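You operate a simulated robot arm through the tools that you are given. There is no shell and no other tool.

You run a simulated robot arm. Do the job below in one go: nothing can be reset, and whatever is moved stays where it is left.

JOB
Try the jib hook's yellow slide up and down, then run the hook up high and press stop.
Fine: release the red stop button and bring the hook down to the height of the control box first.
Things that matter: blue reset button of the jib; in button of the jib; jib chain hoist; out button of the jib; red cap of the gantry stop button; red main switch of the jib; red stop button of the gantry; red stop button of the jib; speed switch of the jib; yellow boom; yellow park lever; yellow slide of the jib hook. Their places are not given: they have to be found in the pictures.

Only the result counts: the job must be done as asked and must still hold three seconds after the hand-in. Knocking over, shifting, dropping, spilling or breaking anything else fails it.

ROBOT AND FRAMES
A 7-joint arm with a fingered hand, fixed in place. Base frame: the origin is at the foot of the arm, x ahead of it, y to its left, z up. Lengths are in m, angles in rad, forces in N, time in s.
Its first joint turns from -2.007 to 2.007 rad. Payload 5 kg.
The TCP is the grasp point between the finger pads, 0.032 m short of the fingertips. In the tool frame z runs along the fingers and y along their closing line. Largest opening 0.16 m; the body of the gripper starts 0.089 m behind the TCP. The gripper is a hand of 4 fingers: y runs from the thumb to the fingers, the wrist lies at [0, 0, -0.267] in the tool frame, and closing takes about 1.5 s.
Orientation is told as [roll, pitch, yaw] about the base's x, y, z axes, in that order, counted from this pose: with the fingers straight down and closing along the base's y, the tool's x points along the base's -x, its y along +y and its z along -z.

CONTROLS
- The arm moves only by the tool play_rows. Its arguments are lists of equal length, an entry for each row: "linear": the shift along the tool's x, y, z in m, a list of three; "turn": the turn, a rotation vector about the tool's x, y, z in rad, a list of three; "fingers": the finger opening in m, from 0 to 0.16. In form: {"linear": [[dx, dy, dz], ...], "turn": [[wx, wy, wz], ...], "fingers": [fingers, ...]}. A call has 1 to 20 rows; each row is the pose to reach, as a shift and turn from the pose commanded when the call began, along the tool's axes at that moment. A row lasts 0.2 s, in which the tool goes at most 0.05 m and 0.15 rad; a call with a longer step from one row to the next is refused whole, and so is a gripper value outside its range. Where a pose cannot be reached the arm comes as near as it can. A force on the tool above 40 N (or 10 N above the force at the start of the call, whichever is more), or a blocked arm, ends the call early, and 0.2 s more pass. Each finger travels about 0.045 m/s and halts on what it meets, pressing with about 32 N; the grip force reading is that of the motor and also rises with nothing between the fingers. The clock runs only during rows and for 0.2 s after the last one: add rows that repeat a pose to give the fingers time. The reply holds the time, the measured pose of the TCP, the force on the tool along the base axes, the opening and the grip force, in the units named above and with some noise, with the torque about the TCP (base axes, N m) and any sound that the robot's microphone picked up.
- Cameras (640 x 400 px; columns grow to the right, rows downward): "scene" is fixed at [0.0506, 0.6486, 1.8606]; the picture's right is [-0.76, -0.65, 0.00], its down [-0.21, 0.25, -0.95] and it looks along [0.61, -0.72, -0.32] (base axes); focal length 351 px, centre (320, 200). "wrist" rides on the gripper at [0.08, -0.004, -0.114] in the tool frame; the picture's right is [0.05, 1.00, 0.00], its down [-0.82, 0.04, -0.58] and it looks along [-0.58, 0.03, 0.82] (tool axes); focal length 265 px, centre (320, 200).
- get_image(camera): a new picture of that camera. It takes no simulated time.
- move_column(by): slides the trunk up (or, below 0, down) by that many m; the arm rides with it, the base frame stays. It gives what a move gives, with no picture.
- preshape(shape): the hand has 4 fingers and takes this shape, open, in about a second: jaw (thumb against the fingers, like two jaws); tri (thumb and two fingers); tip (a fingertip pinch); poke (one finger out to press); point (the index stretched); flat (the hand flat); cup (the hand cupped); fist (a fist). The gripper value then closes the fingers along that shape, each until it touches; the sizes above hold for jaw. It gives what a move gives, with no picture.
- probe_pixels(camera, pixels): for up to 12 pixels [column, row] of the newest picture of that camera ("zoom" is the newest enlarged one), the place [x, y, z] in the base frame of the surface seen there, good to about 0.002 m. It takes no simulated time.
- inspect(camera, box): a new picture of the part [left, top, right, bottom] of that camera's present view, enlarged. It takes no simulated time.
- close_job(): hands the job in; it is judged then, once.

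Unless the task says otherwise, let go and move clear before handing in.

The tools are called after "Emit:" as name(argument=value, ...) on one line, values as JSON. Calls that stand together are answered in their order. play_rows: Moves the arm, as the interface text tells. Its arguments: {"type":"object","properties":{"linear":{"type":"array","items":{"type":"array","items":{"type":"number"}}},"turn":{"type":"array","items":{"type":"array","items":{"type":"number"}}},"fingers":{"type":"array","items":{"type":"number"}}},"required":["linear","turn","fingers"]} The other tools are called the same way: move_column (by) slides the trunk up or down; preshape (shape) gives the hand a shape; get_image (camera) takes a picture; probe_pixels (camera, pixels) gives the place of the surface under pixels of a picture; inspect (camera, box) takes an enlarged picture of a part of a camera's view; close_job () hands the job in.

At the start:

```text
t: 0.0
tcp_pos: [0.5387, -0.1372, 1.6257]
ee_rot: [0.0, 0.0, -0.001]
contact_force: [-0.2, -1.0, -0.1]
wrist_torque: [0.0, 0.0, 0.02]
grip_width: 0.1598
grip_force: 0.1
shape: jaw
trunk travel left (down, up): [-0.875, 0.115]
```

scene: 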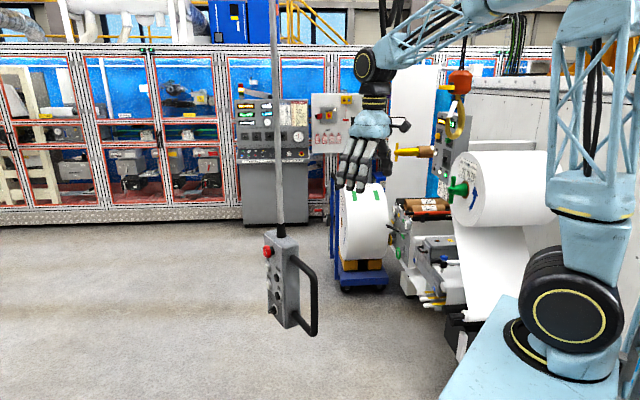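
wrist: 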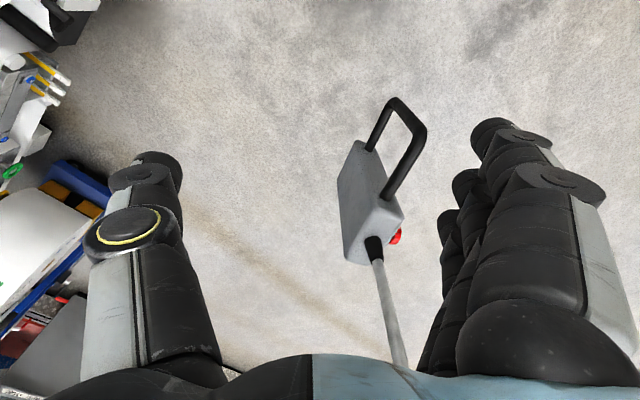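

The scene picture shows a hanging pendant box near (285,280) with a red button at (267,251), a hook with yellow parts at (457,110), and the arm's hand at (365,150). I'll enlarge those parts to find the controls.

Emit:
inspect(camera="scene", box=[230, 220, 340, 345])

Emit:
inspect(camera="scene", box=[380, 50, 540, 210])

Emit:
inspect(camera="scene", box=[220, 80, 380, 180])

```text
3.20 times, centred on (285, 282) of scene
```

zoom: 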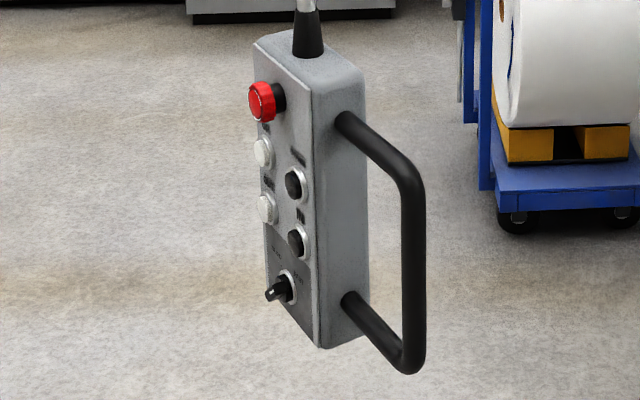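

```text
2.50 times, centred on (460, 130) of scene
```

zoom: 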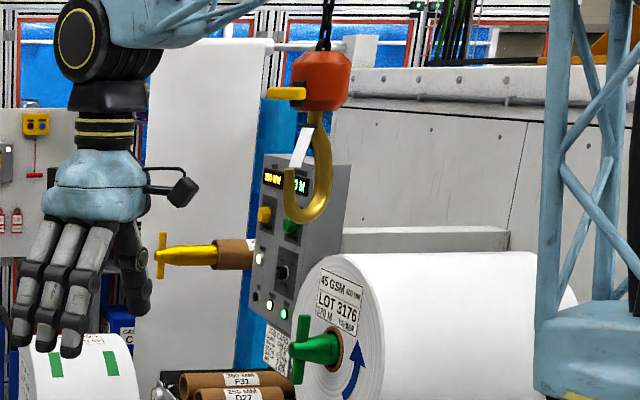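

```text
4.00 times, centred on (300, 130) of scene
```

zoom: 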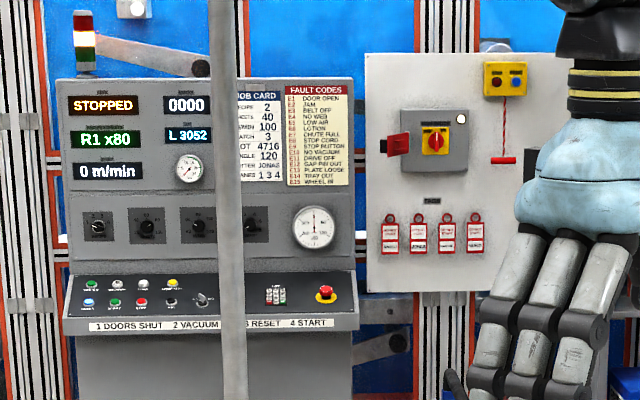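

The pendant's face has a red mushroom button, four small buttons and a rotary switch; the hook at (457,85) has a yellow tab. I'll probe positions of these from the scene picture and look around the upper right for the boom and the jib.

Emit:
get_image(camera="scene")

Emit:
probe_pixels(camera="scene", pixels=[[267, 252], [284, 240], [275, 266], [281, 290], [276, 311], [315, 290], [278, 150], [446, 88], [461, 82], [457, 120], [464, 45], [360, 170]])

Emit:
inspect(camera="scene", box=[240, 0, 400, 100])

Emit:
inspect(camera="scene", box=[400, 0, 640, 150])

```text
taken
```

scene: 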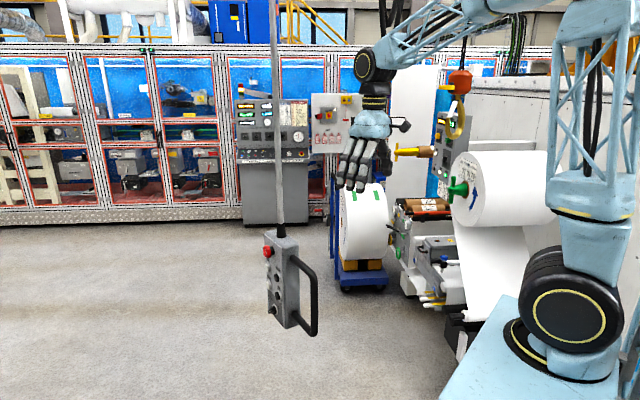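

```text
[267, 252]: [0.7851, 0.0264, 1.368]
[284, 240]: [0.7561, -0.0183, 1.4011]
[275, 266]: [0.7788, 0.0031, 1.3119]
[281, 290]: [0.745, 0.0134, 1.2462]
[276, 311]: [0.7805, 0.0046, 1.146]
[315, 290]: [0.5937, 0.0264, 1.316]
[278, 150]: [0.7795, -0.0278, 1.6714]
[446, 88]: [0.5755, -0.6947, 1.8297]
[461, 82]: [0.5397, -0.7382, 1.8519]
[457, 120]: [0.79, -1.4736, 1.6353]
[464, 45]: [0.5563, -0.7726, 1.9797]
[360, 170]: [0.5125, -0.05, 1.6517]
```

```text
4.00 times, centred on (320, 50) of scene
```

zoom: 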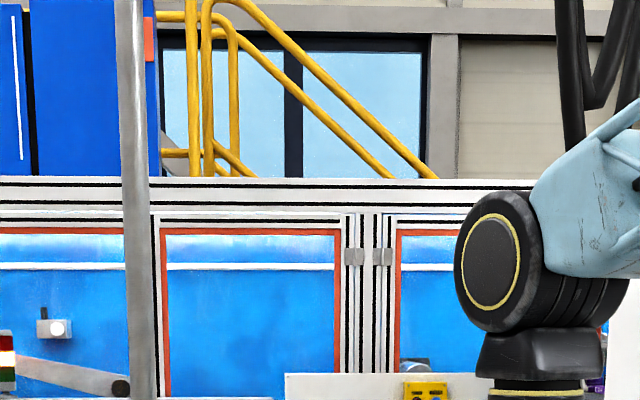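

```text
2.67 times, centred on (520, 75) of scene
```

zoom: 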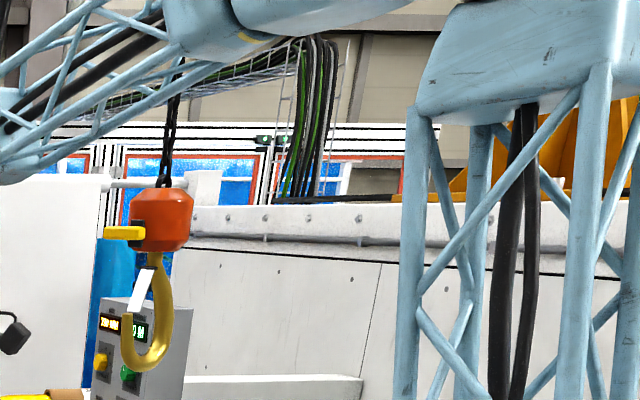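

The pendant hangs on a pole near (0.77, 0, 1.15–1.40) and the hook block is near (0.54, -0.74, 1.85). I'll turn the hand so that the wrist camera looks toward -y where the jib should be.

Emit:
play_rows(linear=[[0.01, 0, 0], [0.02, 0, 0], [0.03, 0, 0], [0.03, 0, 0], [0.03, 0, 0], [0.03, 0, 0], [0.03, 0, 0], [0.03, 0, 0], [0.03, 0, 0], [0.03, 0, 0], [0.03, 0, 0]], turn=[[0, 0, 0.14], [0, 0, 0.28], [0, 0, 0.42], [0, 0, 0.56], [0, 0, 0.7], [0, 0, 0.84], [0, 0, 0.98], [0, 0, 1.12], [0, 0, 1.26], [0, 0, 1.4], [0, 0, 1.54]], fingers=[0.16, 0.16, 0.16, 0.16, 0.16, 0.16, 0.16, 0.16, 0.16, 0.16, 0.16])

```text
t: 2.4
tcp_pos: [0.5086, -0.1368, 1.6243]
ee_rot: [-0.001, -0.002, -1.543]
contact_force: [0.0, -0.2, -0.4]
wrist_torque: [0.0, 0.0, 0.02]
grip_width: 0.1599
grip_force: 0.2
shape: jaw
trunk travel left (down, up): [-0.875, 0.115]
```

Emit:
get_image(camera="wrist")

Emit:
get_image(camera="scene")

```text
taken
```

wrist: 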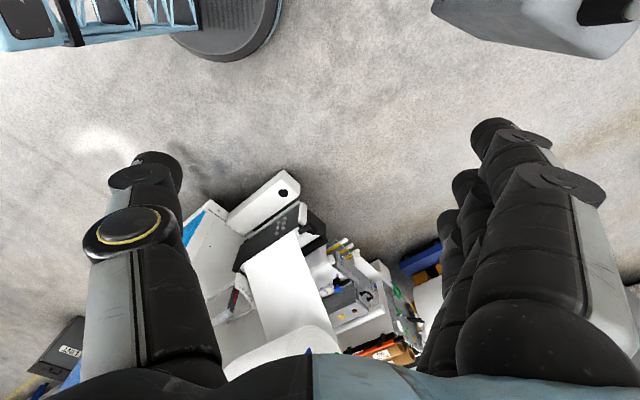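

```text
taken
```

scene: 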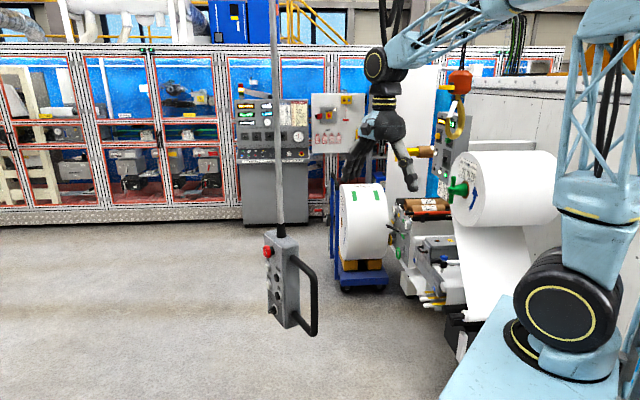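

The wrist picture is upside down relative to the world (bottom is farther and higher), showing the paper machine. I'll tilt the hand up so that the camera looks level toward -y.

Emit:
play_rows(linear=[[0, 0, 0], [0, 0, 0], [0, 0, 0], [0, 0, 0], [0, 0, 0], [0, 0, 0], [0, 0, 0]], turn=[[0, -0.14, 0], [0, -0.28, 0], [0, -0.42, 0], [0, -0.56, 0], [0, -0.7, 0], [0, -0.84, 0], [0, -0.9, 0]], fingers=[0.16, 0.16, 0.16, 0.16, 0.16, 0.16, 0.16])

Emit:
get_image(camera="wrist")

Emit:
get_image(camera="scene")

```text
t: 4.0
tcp_pos: [0.5092, -0.1374, 1.6263]
ee_rot: [0.001, -0.902, -1.541]
contact_force: [-0.5, 0.4, -0.7]
wrist_torque: [0.02, 0.0, 0.01]
grip_width: 0.1597
grip_force: 0.0
shape: jaw
trunk travel left (down, up): [-0.875, 0.115]
```

```text
taken
```

wrist: 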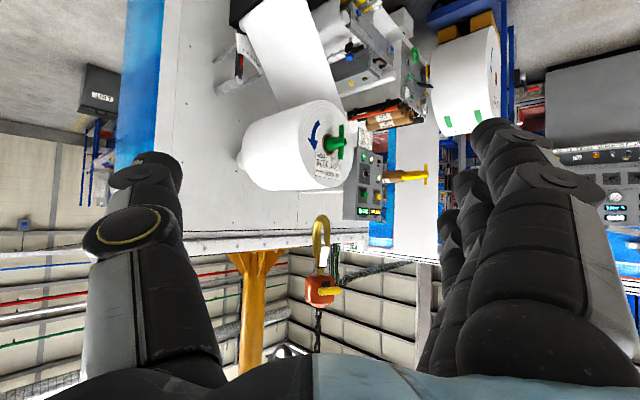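

```text
taken
```

scene: 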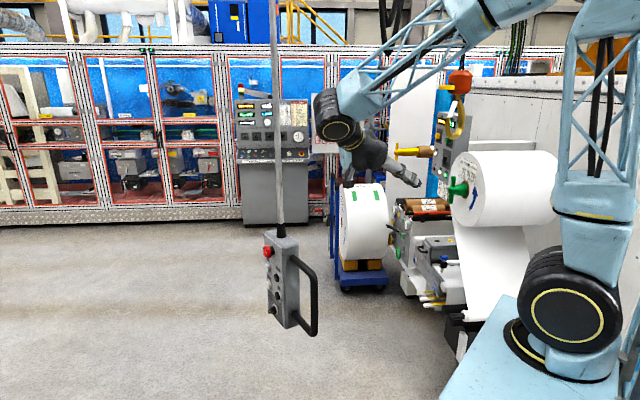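

The upside-down wrist view shows the hook at (322,240–300) with its yellow tab at (330,291), and a yellow post at (255,300). I'll zoom in on the hook and probe it.

Emit:
inspect(camera="wrist", box=[270, 200, 390, 350])

Emit:
probe_pixels(camera="wrist", pixels=[[320, 290], [333, 291], [321, 222], [325, 262], [320, 340], [255, 300], [300, 352], [100, 90], [345, 270], [420, 177]])

Emit:
inspect(camera="wrist", box=[180, 230, 340, 380])

```text
2.67 times, centred on (330, 275) of wrist
```

zoom: 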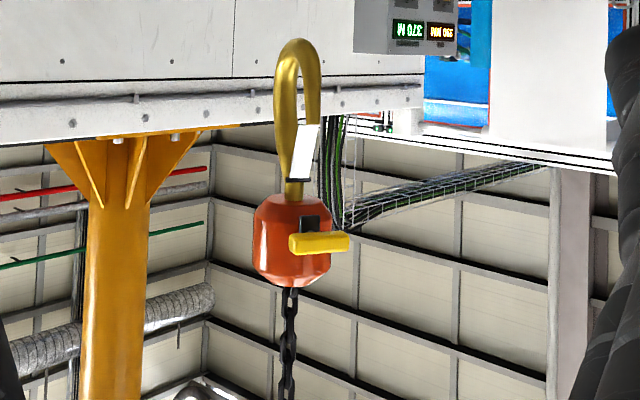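

```text
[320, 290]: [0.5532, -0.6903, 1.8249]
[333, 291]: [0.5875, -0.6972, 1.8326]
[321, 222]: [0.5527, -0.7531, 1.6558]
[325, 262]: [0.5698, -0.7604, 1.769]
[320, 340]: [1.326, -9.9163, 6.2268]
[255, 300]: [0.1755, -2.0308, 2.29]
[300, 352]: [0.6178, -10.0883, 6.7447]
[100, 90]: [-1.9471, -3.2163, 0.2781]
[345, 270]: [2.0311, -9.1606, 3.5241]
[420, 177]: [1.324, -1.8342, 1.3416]
```

```text
2.67 times, centred on (260, 305) of wrist
```

zoom: 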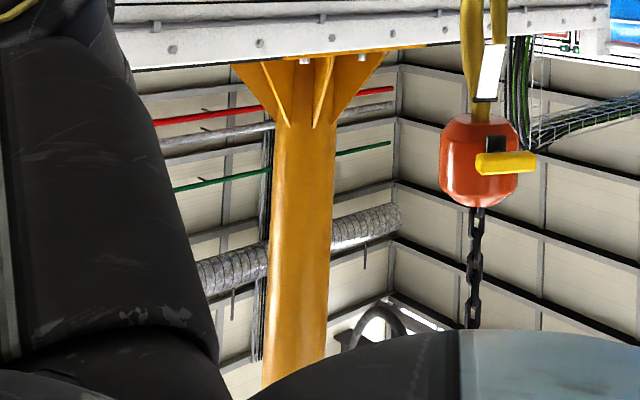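

The hook's bottom is at z≈1.655 and the yellow tab at about (0.59,-0.70,1.83). I'll tilt the camera further up to see the boom and hoist.

Emit:
play_rows(linear=[[0, 0, 0], [0, 0, 0], [0, 0, 0], [0, 0, 0], [0, 0, 0]], turn=[[0, -0.14, 0], [0, -0.28, 0], [0, -0.42, 0], [0, -0.56, 0], [0, -0.66, 0]], fingers=[0.16, 0.16, 0.16, 0.16, 0.16])

Emit:
get_image(camera="wrist")

Emit:
get_image(camera="scene")

```text
t: 5.2
tcp_pos: [0.5108, -0.136, 1.6249]
ee_rot: [0.076, -1.561, -1.617]
contact_force: [0.9, 0.2, -0.1]
wrist_torque: [-0.01, 0.03, -0.01]
grip_width: 0.1597
grip_force: 0.1
shape: jaw
trunk travel left (down, up): [-0.875, 0.115]
```

```text
taken
```

wrist: 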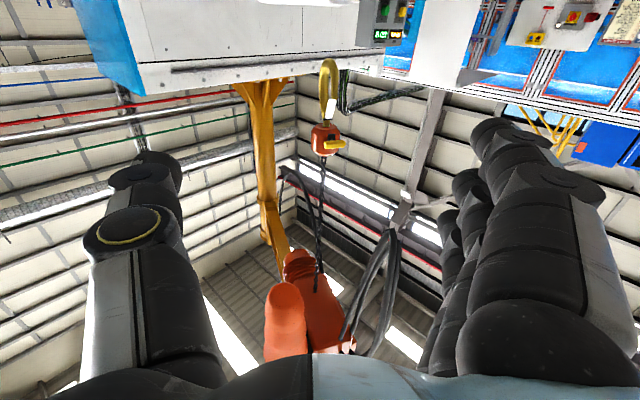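

```text
taken
```

scene: 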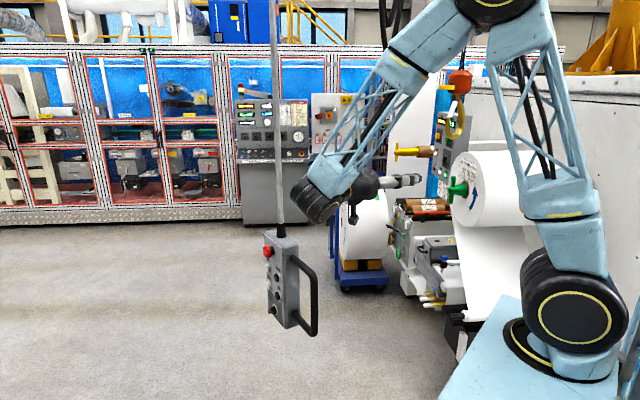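

The up-tilted wrist view shows the orange hoist at (300,310), boom and post. Now let me look closely at the pendant's labels through the scene camera.

Emit:
inspect(camera="scene", box=[258, 228, 308, 278])

Emit:
inspect(camera="scene", box=[258, 278, 308, 328])

Emit:
inspect(camera="wrist", box=[220, 140, 440, 370])

Emit:
probe_pixels(camera="wrist", pixels=[[265, 150], [270, 210], [297, 262], [280, 310], [330, 310], [325, 138], [343, 144], [320, 230], [350, 330], [395, 260], [310, 180]])

```text
8.00 times, centred on (283, 253) of scene
```

zoom: 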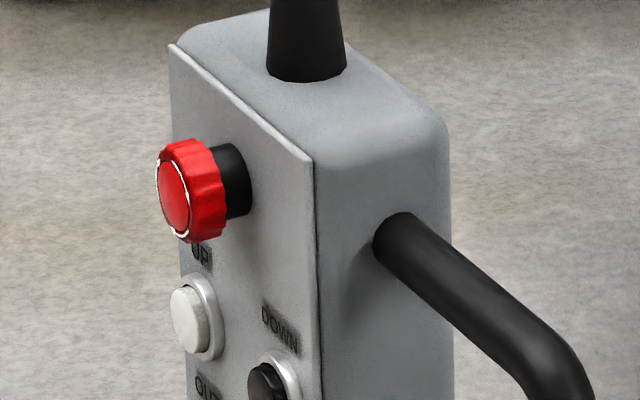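

```text
8.00 times, centred on (283, 303) of scene
```

zoom: 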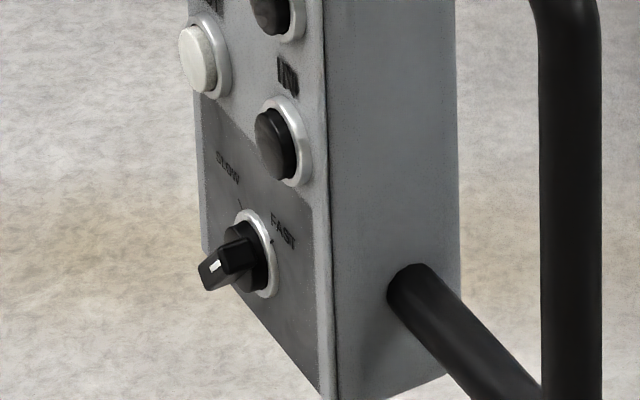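

```text
1.74 times, centred on (330, 255) of wrist
```

zoom: 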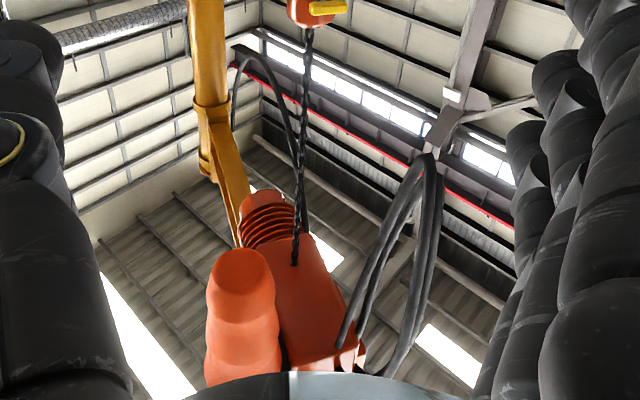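

```text
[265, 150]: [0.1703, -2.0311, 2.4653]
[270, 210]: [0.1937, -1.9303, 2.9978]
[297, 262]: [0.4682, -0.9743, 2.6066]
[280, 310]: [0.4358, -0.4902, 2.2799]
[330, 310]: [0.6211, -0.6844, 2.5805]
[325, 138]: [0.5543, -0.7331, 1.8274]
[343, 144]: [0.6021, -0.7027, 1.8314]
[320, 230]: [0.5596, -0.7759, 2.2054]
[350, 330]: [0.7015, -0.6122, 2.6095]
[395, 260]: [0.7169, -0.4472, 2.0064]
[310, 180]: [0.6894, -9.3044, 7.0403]
```

The pendant is labelled UP/DOWN/OUT/IN with a SLOW/FAST switch and a red mushroom cap. I still need to find the blue reset and red main switch; let me inspect the panels in the background and probe them.

Emit:
inspect(camera="scene", box=[305, 85, 365, 160])

Emit:
probe_pixels(camera="scene", pixels=[[346, 100], [328, 114], [320, 116], [442, 140], [412, 152], [270, 110]])

Emit:
inspect(camera="scene", box=[400, 60, 480, 220])

Emit:
inspect(camera="scene", box=[380, 190, 480, 310])

```text
5.33 times, centred on (335, 122) of scene
```

zoom: 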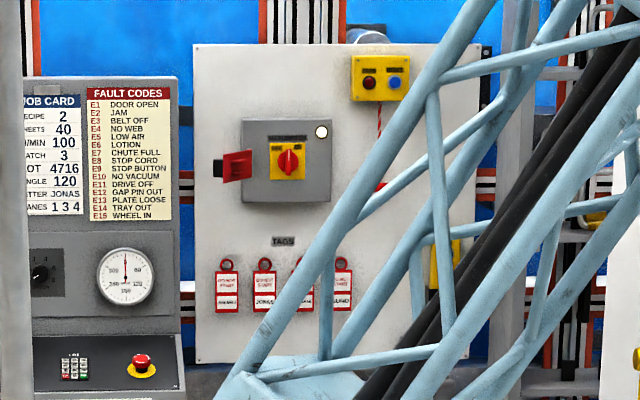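

```text
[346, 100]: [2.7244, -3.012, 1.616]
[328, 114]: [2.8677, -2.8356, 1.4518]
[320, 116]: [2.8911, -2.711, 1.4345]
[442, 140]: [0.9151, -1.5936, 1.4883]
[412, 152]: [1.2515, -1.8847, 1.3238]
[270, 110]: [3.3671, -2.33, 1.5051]
```

```text
2.50 times, centred on (440, 140) of scene
```

zoom: 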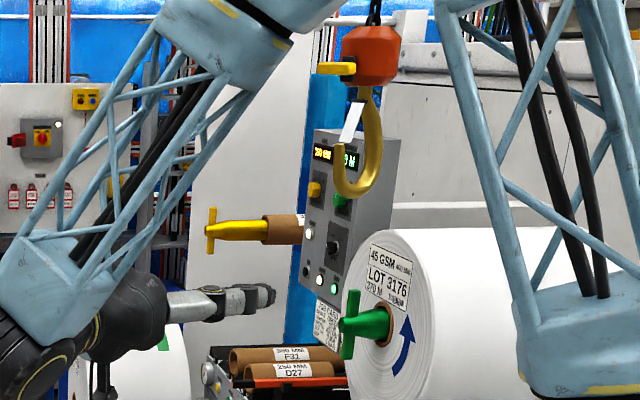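

```text
3.33 times, centred on (430, 250) of scene
```

zoom: 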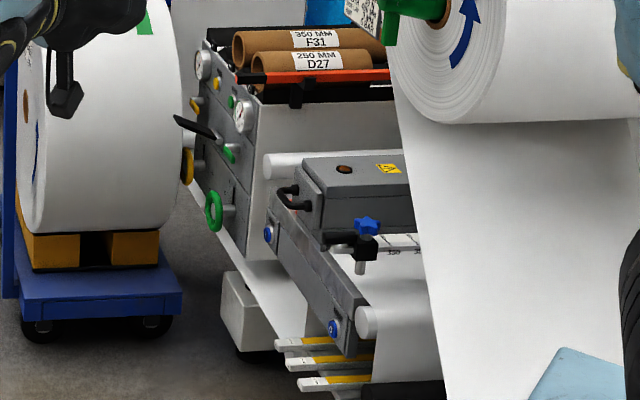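

The blue reset and main switch on the far wall (x≈2.8) are out of reach, so they likely belong to another machine. I'll level the camera and pan toward +x and +y to look for a jib control box.

Emit:
play_rows(linear=[[0, 0, 0], [0, 0, 0], [0, 0, 0], [0, 0, 0], [0, 0, 0]], turn=[[0, 0.14, 0], [0, 0.28, 0], [0, 0.42, 0], [0, 0.56, 0], [0, 0.66, 0]], fingers=[0.16, 0.16, 0.16, 0.16, 0.16])

Emit:
play_rows(linear=[[0, 0, 0], [0, 0, 0], [0, 0, 0], [0, 0, 0], [0, 0, 0], [0, 0, 0], [0, 0, 0], [0, 0, 0], [0, 0, 0], [0, 0, 0]], turn=[[-0.11, 0, -0.087], [-0.22, 0, -0.174], [-0.33, 0, -0.261], [-0.44, 0, -0.348], [-0.55, 0, -0.435], [-0.66, 0, -0.522], [-0.77, 0, -0.609], [-0.88, 0, -0.696], [-0.99, 0, -0.783], [-1.1, 0, -0.87]], fingers=[0.16, 0.16, 0.16, 0.16, 0.16, 0.16, 0.16, 0.16, 0.16, 0.16])

Emit:
get_image(camera="wrist")

Emit:
get_image(camera="scene")

```text
t: 6.4
tcp_pos: [0.5098, -0.1377, 1.6258]
ee_rot: [-0.001, -0.9, -1.539]
contact_force: [-0.3, -0.1, 0.0]
wrist_torque: [-0.03, -0.01, 0.0]
grip_width: 0.1598
grip_force: 0.0
shape: jaw
trunk travel left (down, up): [-0.875, 0.115]
```

```text
t: 8.6
tcp_pos: [0.5428, -0.156, 1.5954]
ee_rot: [0.02, -0.901, -0.184]
contact_force: [-1.3, -0.7, -0.4]
wrist_torque: [0.06, -0.03, 0.03]
grip_width: 0.1602
grip_force: 0.2
shape: jaw
out of reach, approached as far as the arm can: row 6, 7, 8, 9, 10
trunk travel left (down, up): [-0.875, 0.115]
```

```text
taken
```

wrist: 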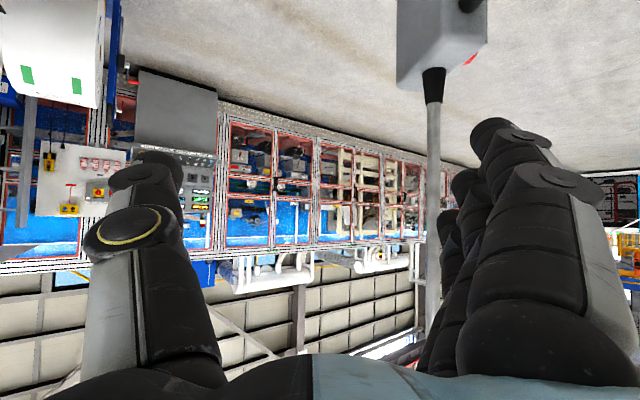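

```text
taken
```

scene: 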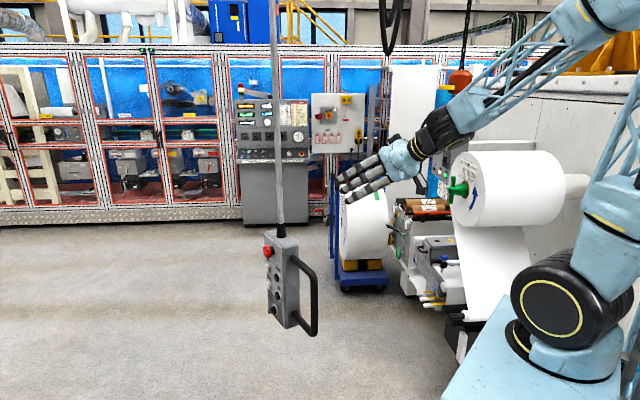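

Level view toward +x shows only the far line and the pendant's back (top). Something is at the right edge (620,200–260), so I'll keep panning toward +y.

Emit:
play_rows(linear=[[0, 0, 0], [0, 0, 0], [0, 0, 0], [0, 0, 0], [0, 0, 0], [0, 0, 0], [0, 0, 0], [0, 0, 0], [0, 0, 0], [0, 0, 0]], turn=[[-0.11, 0, -0.087], [-0.22, 0, -0.174], [-0.33, 0, -0.261], [-0.44, 0, -0.348], [-0.55, 0, -0.435], [-0.66, 0, -0.522], [-0.77, 0, -0.609], [-0.88, 0, -0.696], [-0.99, 0, -0.783], [-1.1, 0, -0.87]], fingers=[0.16, 0.16, 0.16, 0.16, 0.16, 0.16, 0.16, 0.16, 0.16, 0.16])

Emit:
get_image(camera="wrist")

Emit:
get_image(camera="scene")

```text
t: 10.8
tcp_pos: [0.5466, -0.1534, 1.5938]
ee_rot: [0.001, -0.903, 1.265]
contact_force: [-0.5, 0.5, 0.7]
wrist_torque: [0.04, 0.0, 0.0]
grip_width: 0.1601
grip_force: 0.0
shape: jaw
trunk travel left (down, up): [-0.875, 0.115]
```

```text
taken
```

wrist: 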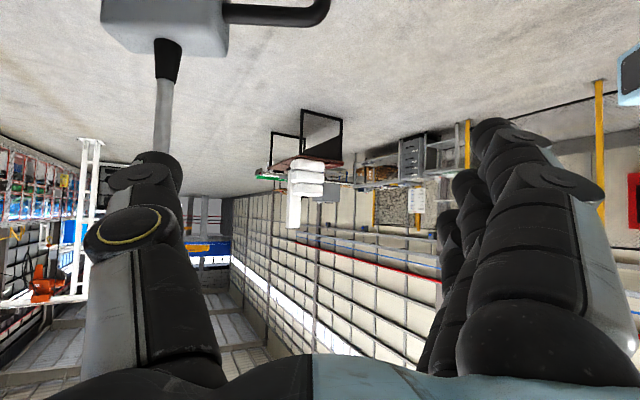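

```text
taken
```

scene: 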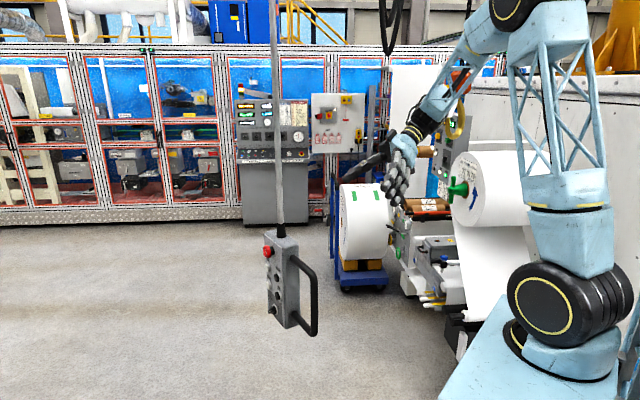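

Toward +y there is only floor and far racks. I'll pan back to -y and then look toward the robot's right rear (-x, -y) for a jib box.

Emit:
play_rows(linear=[[0, 0, 0], [0, 0, 0], [0, 0, 0], [0, 0, 0], [0, 0, 0], [0, 0, 0], [0, 0, 0], [0, 0, 0], [0, 0, 0], [0, 0, 0], [0, 0, 0], [0, 0, 0], [0, 0, 0], [0, 0, 0], [0, 0, 0], [0, 0, 0], [0, 0, 0], [0, 0, 0], [0, 0, 0], [0, 0, 0]], turn=[[0.11, 0, 0.087], [0.22, 0, 0.174], [0.33, 0, 0.261], [0.44, 0, 0.348], [0.55, 0, 0.435], [0.66, 0, 0.522], [0.77, 0, 0.609], [0.88, 0, 0.696], [0.99, 0, 0.783], [1.1, 0, 0.87], [1.21, 0, 0.957], [1.32, 0, 1.044], [1.43, 0, 1.131], [1.54, 0, 1.218], [1.65, 0, 1.305], [1.76, 0, 1.392], [1.87, 0, 1.479], [1.98, 0, 1.566], [2.09, 0, 1.653], [2.2, 0, 1.74]], fingers=[0.16, 0.16, 0.16, 0.16, 0.16, 0.16, 0.16, 0.16, 0.16, 0.16, 0.16, 0.16, 0.16, 0.16, 0.16, 0.16, 0.16, 0.16, 0.16, 0.16])

Emit:
play_rows(linear=[[0, -0.04, 0], [0, -0.08, 0], [0, -0.12, 0], [0, -0.16, 0], [0, -0.2, 0], [0, -0.24, 0], [0, -0.24, 0]], turn=[[0.11, 0, 0.087], [0.22, 0, 0.174], [0.33, 0, 0.261], [0.44, 0, 0.348], [0.55, 0, 0.435], [0.66, 0, 0.522], [0.77, 0, 0.609]], fingers=[0.16, 0.16, 0.16, 0.16, 0.16, 0.16, 0.16])

Emit:
get_image(camera="wrist")

Emit:
get_image(camera="scene")

```text
t: 15.0
tcp_pos: [0.5465, -0.1527, 1.5941]
ee_rot: [-0.002, -0.9, -1.542]
contact_force: [0.6, 0.4, -0.7]
wrist_torque: [-0.01, 0.03, -0.06]
grip_width: 0.1599
grip_force: 0.2
shape: jaw
trunk travel left (down, up): [-0.875, 0.115]
```

```text
t: 16.6
tcp_pos: [0.3075, -0.1617, 1.5928]
ee_rot: [-0.003, -0.904, -2.519]
contact_force: [0.4, -0.1, 0.0]
wrist_torque: [0.02, 0.03, -0.03]
grip_width: 0.1598
grip_force: 0.1
shape: jaw
trunk travel left (down, up): [-0.875, 0.115]
```

```text
taken
```

wrist: 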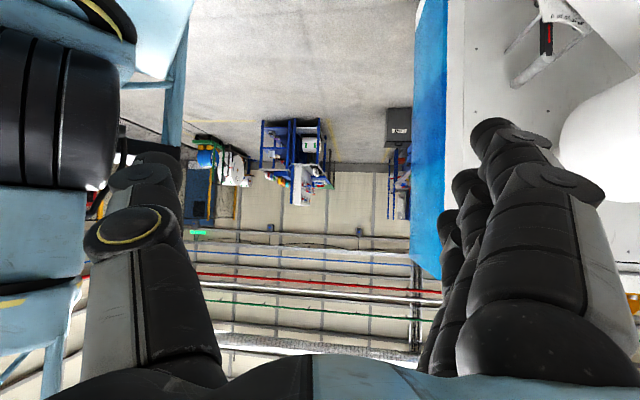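

```text
taken
```

scene: 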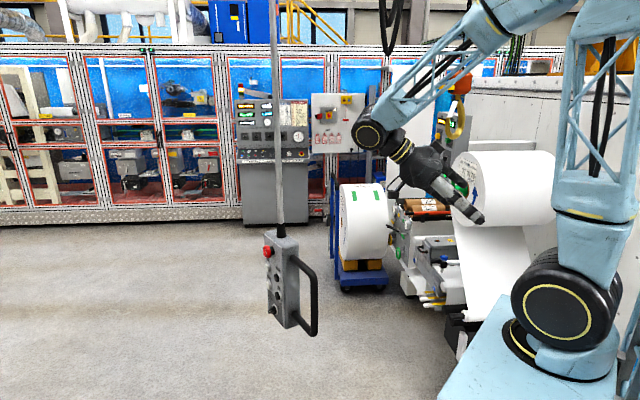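

No control box is near the rear either, so I'll work with the pendant. I'll probe its face and buttons precisely from the scene camera.

Emit:
probe_pixels(camera="scene", pixels=[[266, 252], [264, 234], [281, 247], [279, 258], [267, 268], [276, 277], [268, 285], [276.5, 296], [271, 311], [273, 303], [281, 320], [266, 305]])

Emit:
inspect(camera="scene", box=[255, 225, 325, 345])

Emit:
probe_pixels(camera="zoom", pixels=[[320, 40], [330, 300], [420, 200], [345, 60]])

```text
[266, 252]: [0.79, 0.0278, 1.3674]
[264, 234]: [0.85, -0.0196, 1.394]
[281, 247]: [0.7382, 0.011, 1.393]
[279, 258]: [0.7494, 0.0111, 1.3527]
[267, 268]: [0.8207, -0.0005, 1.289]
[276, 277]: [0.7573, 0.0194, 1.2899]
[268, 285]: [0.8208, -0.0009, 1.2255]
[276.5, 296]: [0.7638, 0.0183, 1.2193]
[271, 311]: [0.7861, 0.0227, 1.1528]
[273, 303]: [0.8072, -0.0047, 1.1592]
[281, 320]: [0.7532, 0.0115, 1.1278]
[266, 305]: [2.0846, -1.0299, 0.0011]
```

```text
3.33 times, centred on (290, 285) of scene
```

zoom: 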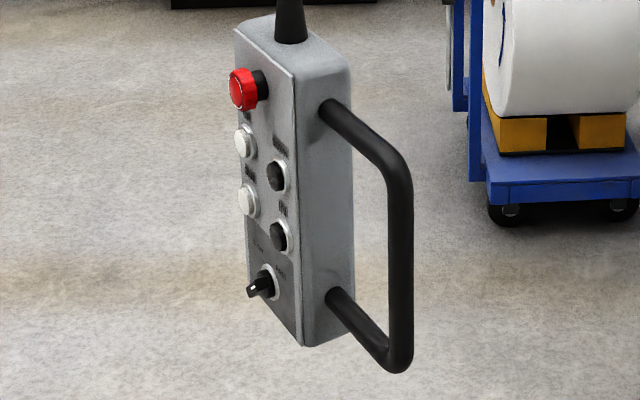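

```text
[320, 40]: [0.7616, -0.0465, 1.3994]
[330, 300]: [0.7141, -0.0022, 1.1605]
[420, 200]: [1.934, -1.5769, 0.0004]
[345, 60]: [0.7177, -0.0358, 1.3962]
```

The pendant face points along about (0.26, 0.97, 0), with the red cap at (0.79,0.028,1.367), UP/DOWN at z≈1.29, OUT/IN at z≈1.22 and the switch at z≈1.15. I'll bring the hand round to the +y side of the pendant to see it from the front, first straightening the tool down.

Emit:
play_rows(linear=[[0, 0, 0], [0, 0, 0], [0, 0, 0], [0, 0, 0], [0, 0, 0], [0, 0, 0], [0, 0, 0]], turn=[[0, 0.13, 0], [0, 0.26, 0], [0, 0.39, 0], [0, 0.52, 0], [0, 0.65, 0], [0, 0.78, 0], [0, 0.9, 0]], fingers=[0.16, 0.16, 0.16, 0.16, 0.16, 0.16, 0.16])

Emit:
play_rows(linear=[[0.019, -0.015, 0], [0.038, -0.029, 0], [0.057, -0.044, 0], [0.076, -0.058, 0], [0.095, -0.073, 0], [0.115, -0.088, 0], [0.134, -0.102, 0], [0.153, -0.117, 0], [0.172, -0.131, 0], [0.191, -0.146, 0], [0.21, -0.161, 0], [0.229, -0.175, 0], [0.248, -0.19, 0], [0.267, -0.204, 0], [0.286, -0.219, 0], [0.306, -0.234, 0], [0.325, -0.248, 0], [0.344, -0.263, 0], [0.363, -0.277, 0], [0.382, -0.292, 0]], turn=[[0, 0, -0.14], [0, 0, -0.28], [0, 0, -0.42], [0, 0, -0.56], [0, 0, -0.7], [0, 0, -0.84], [0, 0, -0.98], [0, 0, -1.12], [0, 0, -1.26], [0, 0, -1.4], [0, 0, -1.54], [0, 0, -1.68], [0, 0, -1.82], [0, 0, -1.96], [0, 0, -2.1], [0, 0, -2.24], [0, 0, -2.38], [0, 0, -2.52], [0, 0, -2.66], [0, 0, -2.8]], fingers=[0.16, 0.16, 0.16, 0.16, 0.16, 0.16, 0.16, 0.16, 0.16, 0.16, 0.16, 0.16, 0.16, 0.16, 0.16, 0.16, 0.16, 0.16, 0.16, 0.16])

Emit:
get_image(camera="scene")

```text
t: 18.2
tcp_pos: [0.3154, -0.1714, 1.5378]
ee_rot: [-0.015, -0.006, -2.514]
contact_force: [-0.7, -0.4, 0.9]
wrist_torque: [0.1, -0.08, -0.02]
grip_width: 0.1603
grip_force: 0.1
shape: jaw
out of reach, approached as far as the arm can: row 6, 7
trunk travel left (down, up): [-0.875, 0.115]
```

```text
t: 22.4
tcp_pos: [0.4533, 0.2856, 1.5436]
ee_rot: [0.0, 0.001, 0.279]
contact_force: [0.5, 0.4, 0.5]
wrist_torque: [-0.01, 0.03, -0.02]
grip_width: 0.1601
grip_force: 0.0
shape: jaw
out of reach, approached as far as the arm can: row 1, 2, 3, 4, 5, 6, 7
trunk travel left (down, up): [-0.875, 0.115]
```

```text
taken
```

scene: 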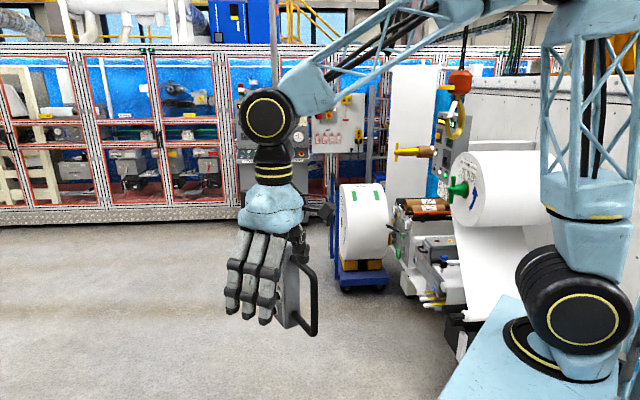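

Now the hand is at (0.453, 0.286, 1.54), left of the pendant. I'll yaw to 1.3 and shift forward, keeping clear of the pendant.

Emit:
play_rows(linear=[[-0.022, -0.002, 0], [-0.043, -0.004, 0], [-0.065, -0.006, 0], [-0.086, -0.009, 0], [-0.108, -0.011, 0], [-0.13, -0.013, 0], [-0.151, -0.016, 0], [-0.172, -0.018, 0]], turn=[[0, 0, -0.13], [0, 0, -0.26], [0, 0, -0.39], [0, 0, -0.52], [0, 0, -0.65], [0, 0, -0.78], [0, 0, -0.91], [0, 0, -1.025]], fingers=[0.16, 0.16, 0.16, 0.16, 0.16, 0.16, 0.16, 0.16])

Emit:
get_image(camera="scene")

Emit:
get_image(camera="wrist")

```text
t: 24.2
tcp_pos: [0.6246, 0.3145, 1.541]
ee_rot: [0.004, 0.0, 1.305]
contact_force: [-0.5, -0.1, -0.1]
wrist_torque: [0.0, 0.04, -0.01]
grip_width: 0.1599
grip_force: 0.1
shape: jaw
trunk travel left (down, up): [-0.875, 0.115]
```

```text
taken
```

scene: 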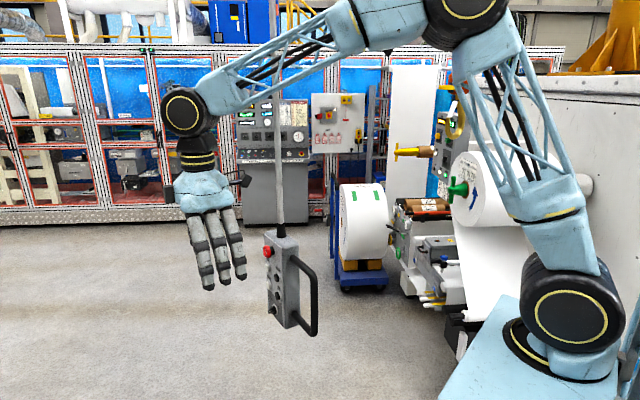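

```text
taken
```

wrist: 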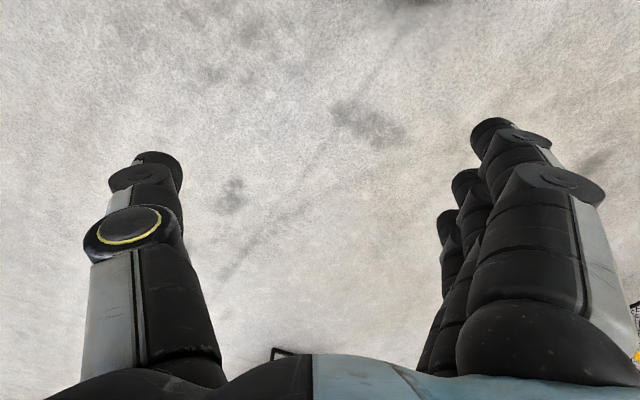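

The hand hangs clear at (0.62, 0.31, 1.54). I'll tilt it so that the fingers point at the pendant face direction (-n), with the camera on top.

Emit:
play_rows(linear=[[0, 0, 0], [0, 0, 0], [0, 0, 0], [0, 0, 0], [0, 0, 0], [0, 0, 0], [0, 0, 0], [0, 0, 0], [0, 0, 0], [0, 0, 0], [0, 0, 0]], turn=[[0, 0.145, 0], [0, 0.29, 0], [0, 0.435, 0], [0, 0.58, 0], [0, 0.725, 0], [0, 0.87, 0], [0, 1.015, 0], [0, 1.16, 0], [0, 1.305, 0], [0, 1.45, 0], [0, 1.55, 0]], fingers=[0.16, 0.16, 0.16, 0.16, 0.16, 0.16, 0.16, 0.16, 0.16, 0.16, 0.16])

Emit:
get_image(camera="scene")

Emit:
get_image(camera="wrist")

```text
t: 26.8
tcp_pos: [0.617, 0.3204, 1.5128]
ee_rot: [1.186, 1.49, 2.509]
contact_force: [-0.5, -0.3, 0.6]
wrist_torque: [0.08, 0.0, 0.04]
grip_width: 0.1601
grip_force: 0.2
shape: jaw
trunk travel left (down, up): [-0.875, 0.115]
stopped in row 11: the arm was blocked; the commanded pose is now the measured one
```

```text
taken
```

scene: 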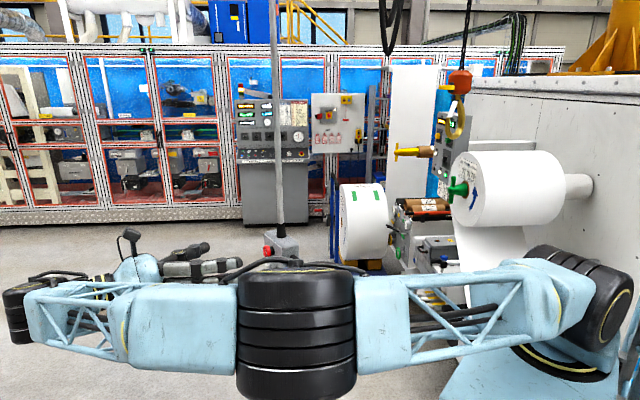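

```text
taken
```

wrist: 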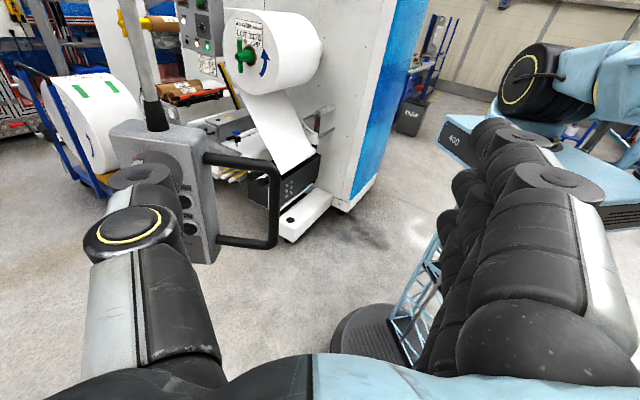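

The arm stretched around to the left, and the tilted view now shows the pendant at (165,190) on the left of the wrist view. I'll slide sideways along tool -y to centre on the pendant and see if the reach allows.

Emit:
play_rows(linear=[[0, -0.03, 0], [0, -0.06, 0], [0, -0.09, 0], [0, -0.12, 0], [0, -0.15, 0], [0, -0.18, 0]], turn=[[0, 0, 0], [0, 0, 0], [0, 0, 0], [0, 0, 0], [0, 0, 0], [0, 0, 0]], fingers=[0.16, 0.16, 0.16, 0.16, 0.16, 0.16])

Emit:
get_image(camera="scene")

Emit:
get_image(camera="wrist")

```text
t: 28.2
tcp_pos: [0.7645, 0.2495, 1.4979]
ee_rot: [1.192, 1.493, 2.525]
contact_force: [0.4, 0.5, -0.3]
wrist_torque: [-0.01, 0.02, -0.04]
grip_width: 0.16
grip_force: 0.1
shape: jaw
out of reach, approached as far as the arm can: row 3, 4, 5, 6
trunk travel left (down, up): [-0.875, 0.115]
```

```text
taken
```

scene: 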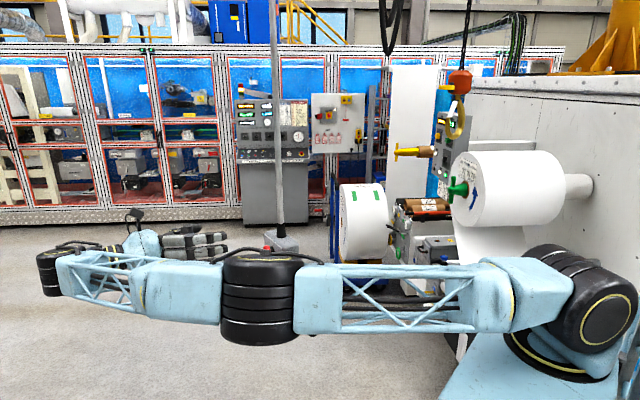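

```text
taken
```

wrist: 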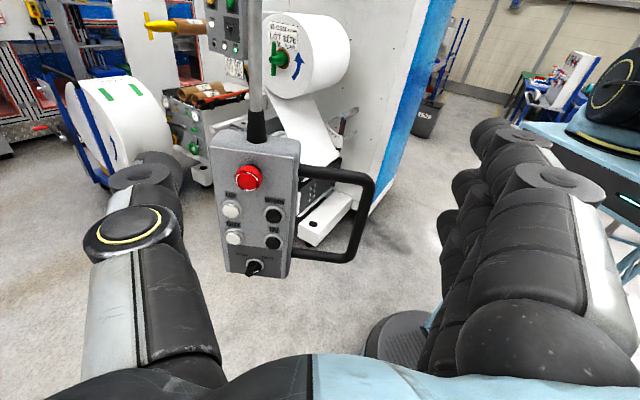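

The wrist view now faces the pendant at (255,210): red cap (249,178), white UP (231,211), black DOWN (273,214), OUT (234,238), IN (273,241), switch (254,267). I'll enlarge and probe it.

Emit:
inspect(camera="wrist", box=[200, 130, 310, 285])

Emit:
inspect(camera="wrist", box=[220, 155, 280, 200])

Emit:
probe_pixels(camera="wrist", pixels=[[249, 178], [231, 211], [273, 214], [234, 238], [273, 241], [254, 267], [212, 160], [298, 160], [280, 265], [225, 265], [360, 220], [254, 190]])

```text
2.58 times, centred on (255, 208) of wrist
```

zoom: 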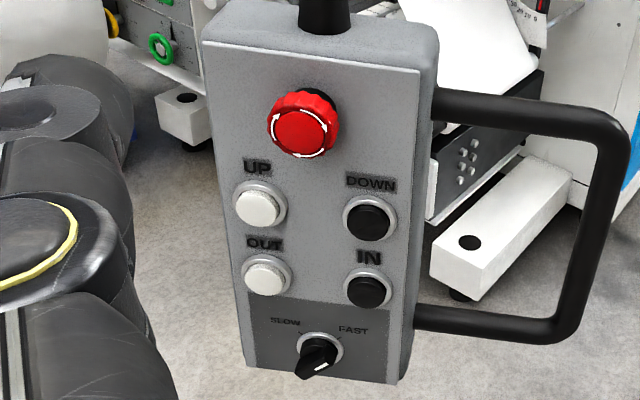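

```text
8.89 times, centred on (250, 178) of wrist
```

zoom: 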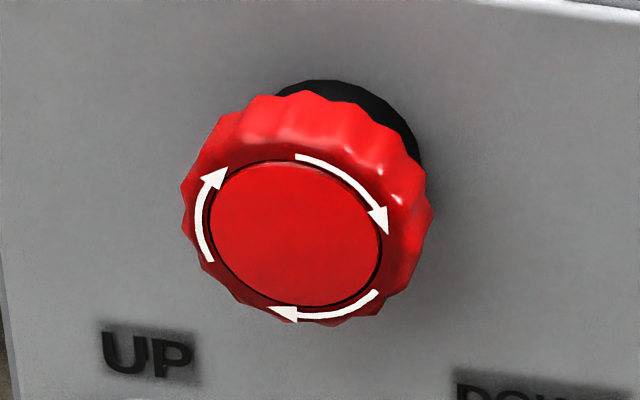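

```text
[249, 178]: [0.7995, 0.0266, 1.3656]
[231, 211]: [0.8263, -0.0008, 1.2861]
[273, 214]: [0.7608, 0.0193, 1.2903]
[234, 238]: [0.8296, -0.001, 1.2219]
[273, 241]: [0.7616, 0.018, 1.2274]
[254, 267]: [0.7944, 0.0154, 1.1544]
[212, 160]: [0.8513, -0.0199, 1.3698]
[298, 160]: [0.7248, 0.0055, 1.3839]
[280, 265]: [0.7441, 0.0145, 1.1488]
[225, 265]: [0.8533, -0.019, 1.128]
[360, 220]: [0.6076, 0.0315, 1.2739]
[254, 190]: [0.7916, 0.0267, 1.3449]
```

The face reads UP/DOWN/OUT/IN, SLOW–FAST, and the cap's arrows say twist clockwise to release. I'll check how the hand looks in the "tri" and "tip" shapes before choosing one.

Emit:
preshape(shape="tri")

Emit:
get_image(camera="wrist")

Emit:
preshape(shape="tip")

Emit:
get_image(camera="wrist")

Emit:
preshape(shape="poke")

Emit:
get_image(camera="wrist")

```text
t: 29.1
tcp_pos: [0.7641, 0.2502, 1.4979]
ee_rot: [1.189, 1.494, 2.522]
contact_force: [-0.3, -0.1, -0.1]
wrist_torque: [0.02, -0.02, 0.0]
grip_width: 0.16
grip_force: 0.0
shape: tri
trunk travel left (down, up): [-0.875, 0.115]
```

```text
taken
```

wrist: 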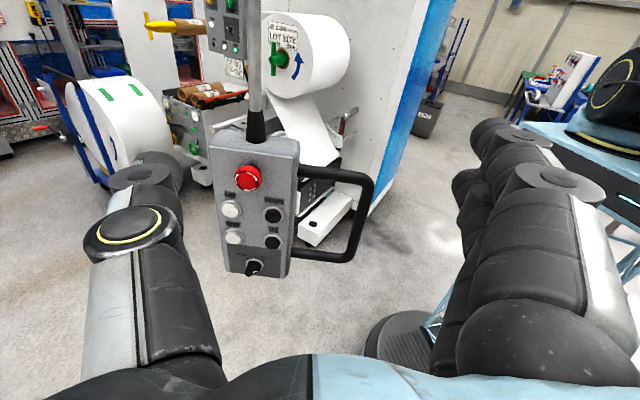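

```text
t: 30.0
tcp_pos: [0.7634, 0.2513, 1.4979]
ee_rot: [1.191, 1.494, 2.524]
contact_force: [-0.1, 0.3, -0.3]
wrist_torque: [-0.01, -0.01, -0.01]
grip_width: 0.1601
grip_force: 0.0
shape: tip
trunk travel left (down, up): [-0.875, 0.115]
```

```text
taken
```

wrist: 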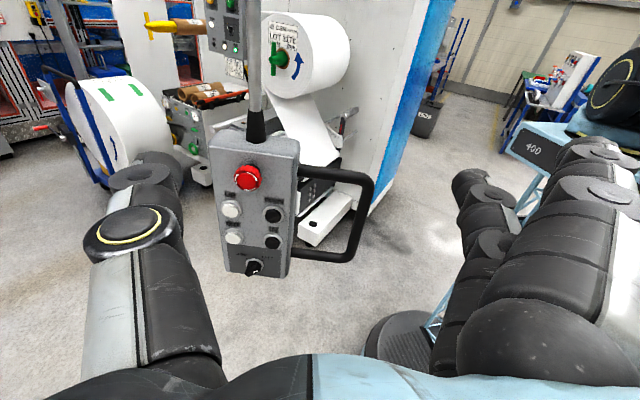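

```text
t: 30.9
tcp_pos: [0.7647, 0.2513, 1.4976]
ee_rot: [1.191, 1.495, 2.525]
contact_force: [-0.6, -0.7, 0.4]
wrist_torque: [0.01, -0.02, -0.01]
grip_width: 0.0002
grip_force: 0.0
shape: poke
trunk travel left (down, up): [-0.875, 0.115]
```

```text
taken
```

wrist: 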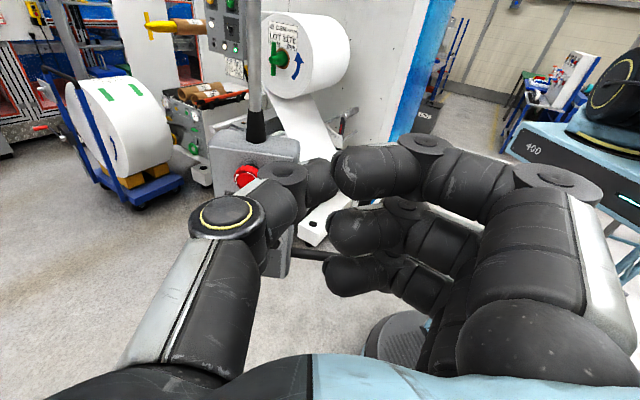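

In "poke" the thumb and fingers fold together near (330,180). I'll check the "point" shape as well for button pressing.

Emit:
preshape(shape="point")

Emit:
get_image(camera="wrist")

Emit:
get_image(camera="scene")

Emit:
inspect(camera="scene", box=[30, 190, 340, 350])

```text
t: 31.8
tcp_pos: [0.7639, 0.2512, 1.497]
ee_rot: [1.193, 1.494, 2.523]
contact_force: [0.6, 0.1, -0.1]
wrist_torque: [0.0, 0.0, 0.0]
grip_width: 0.1522
grip_force: 0.1
shape: point
trunk travel left (down, up): [-0.875, 0.115]
```

```text
taken
```

wrist: 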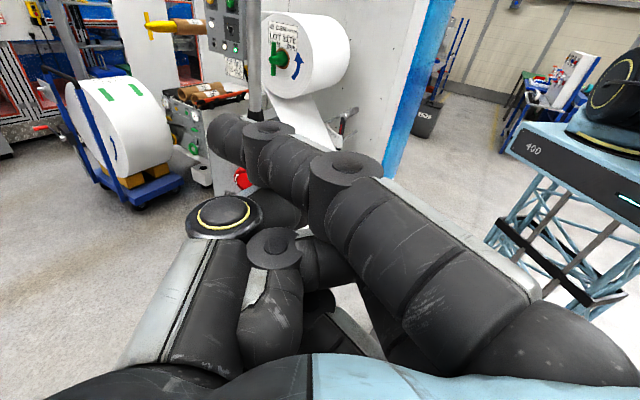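

```text
taken
```

scene: 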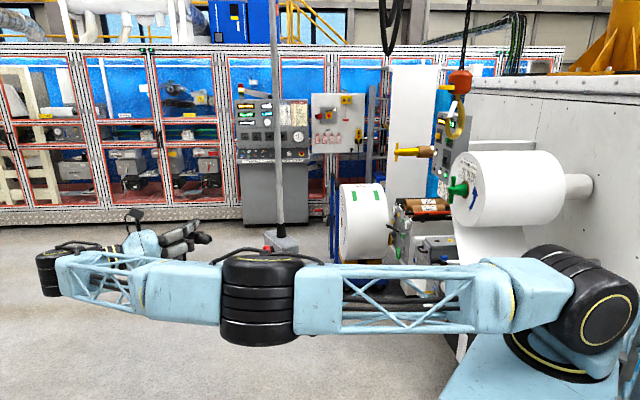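

```text
2.06 times, centred on (185, 270) of scene
```

zoom: 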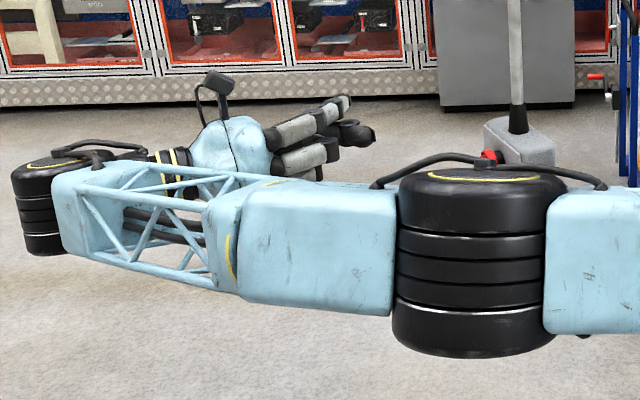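

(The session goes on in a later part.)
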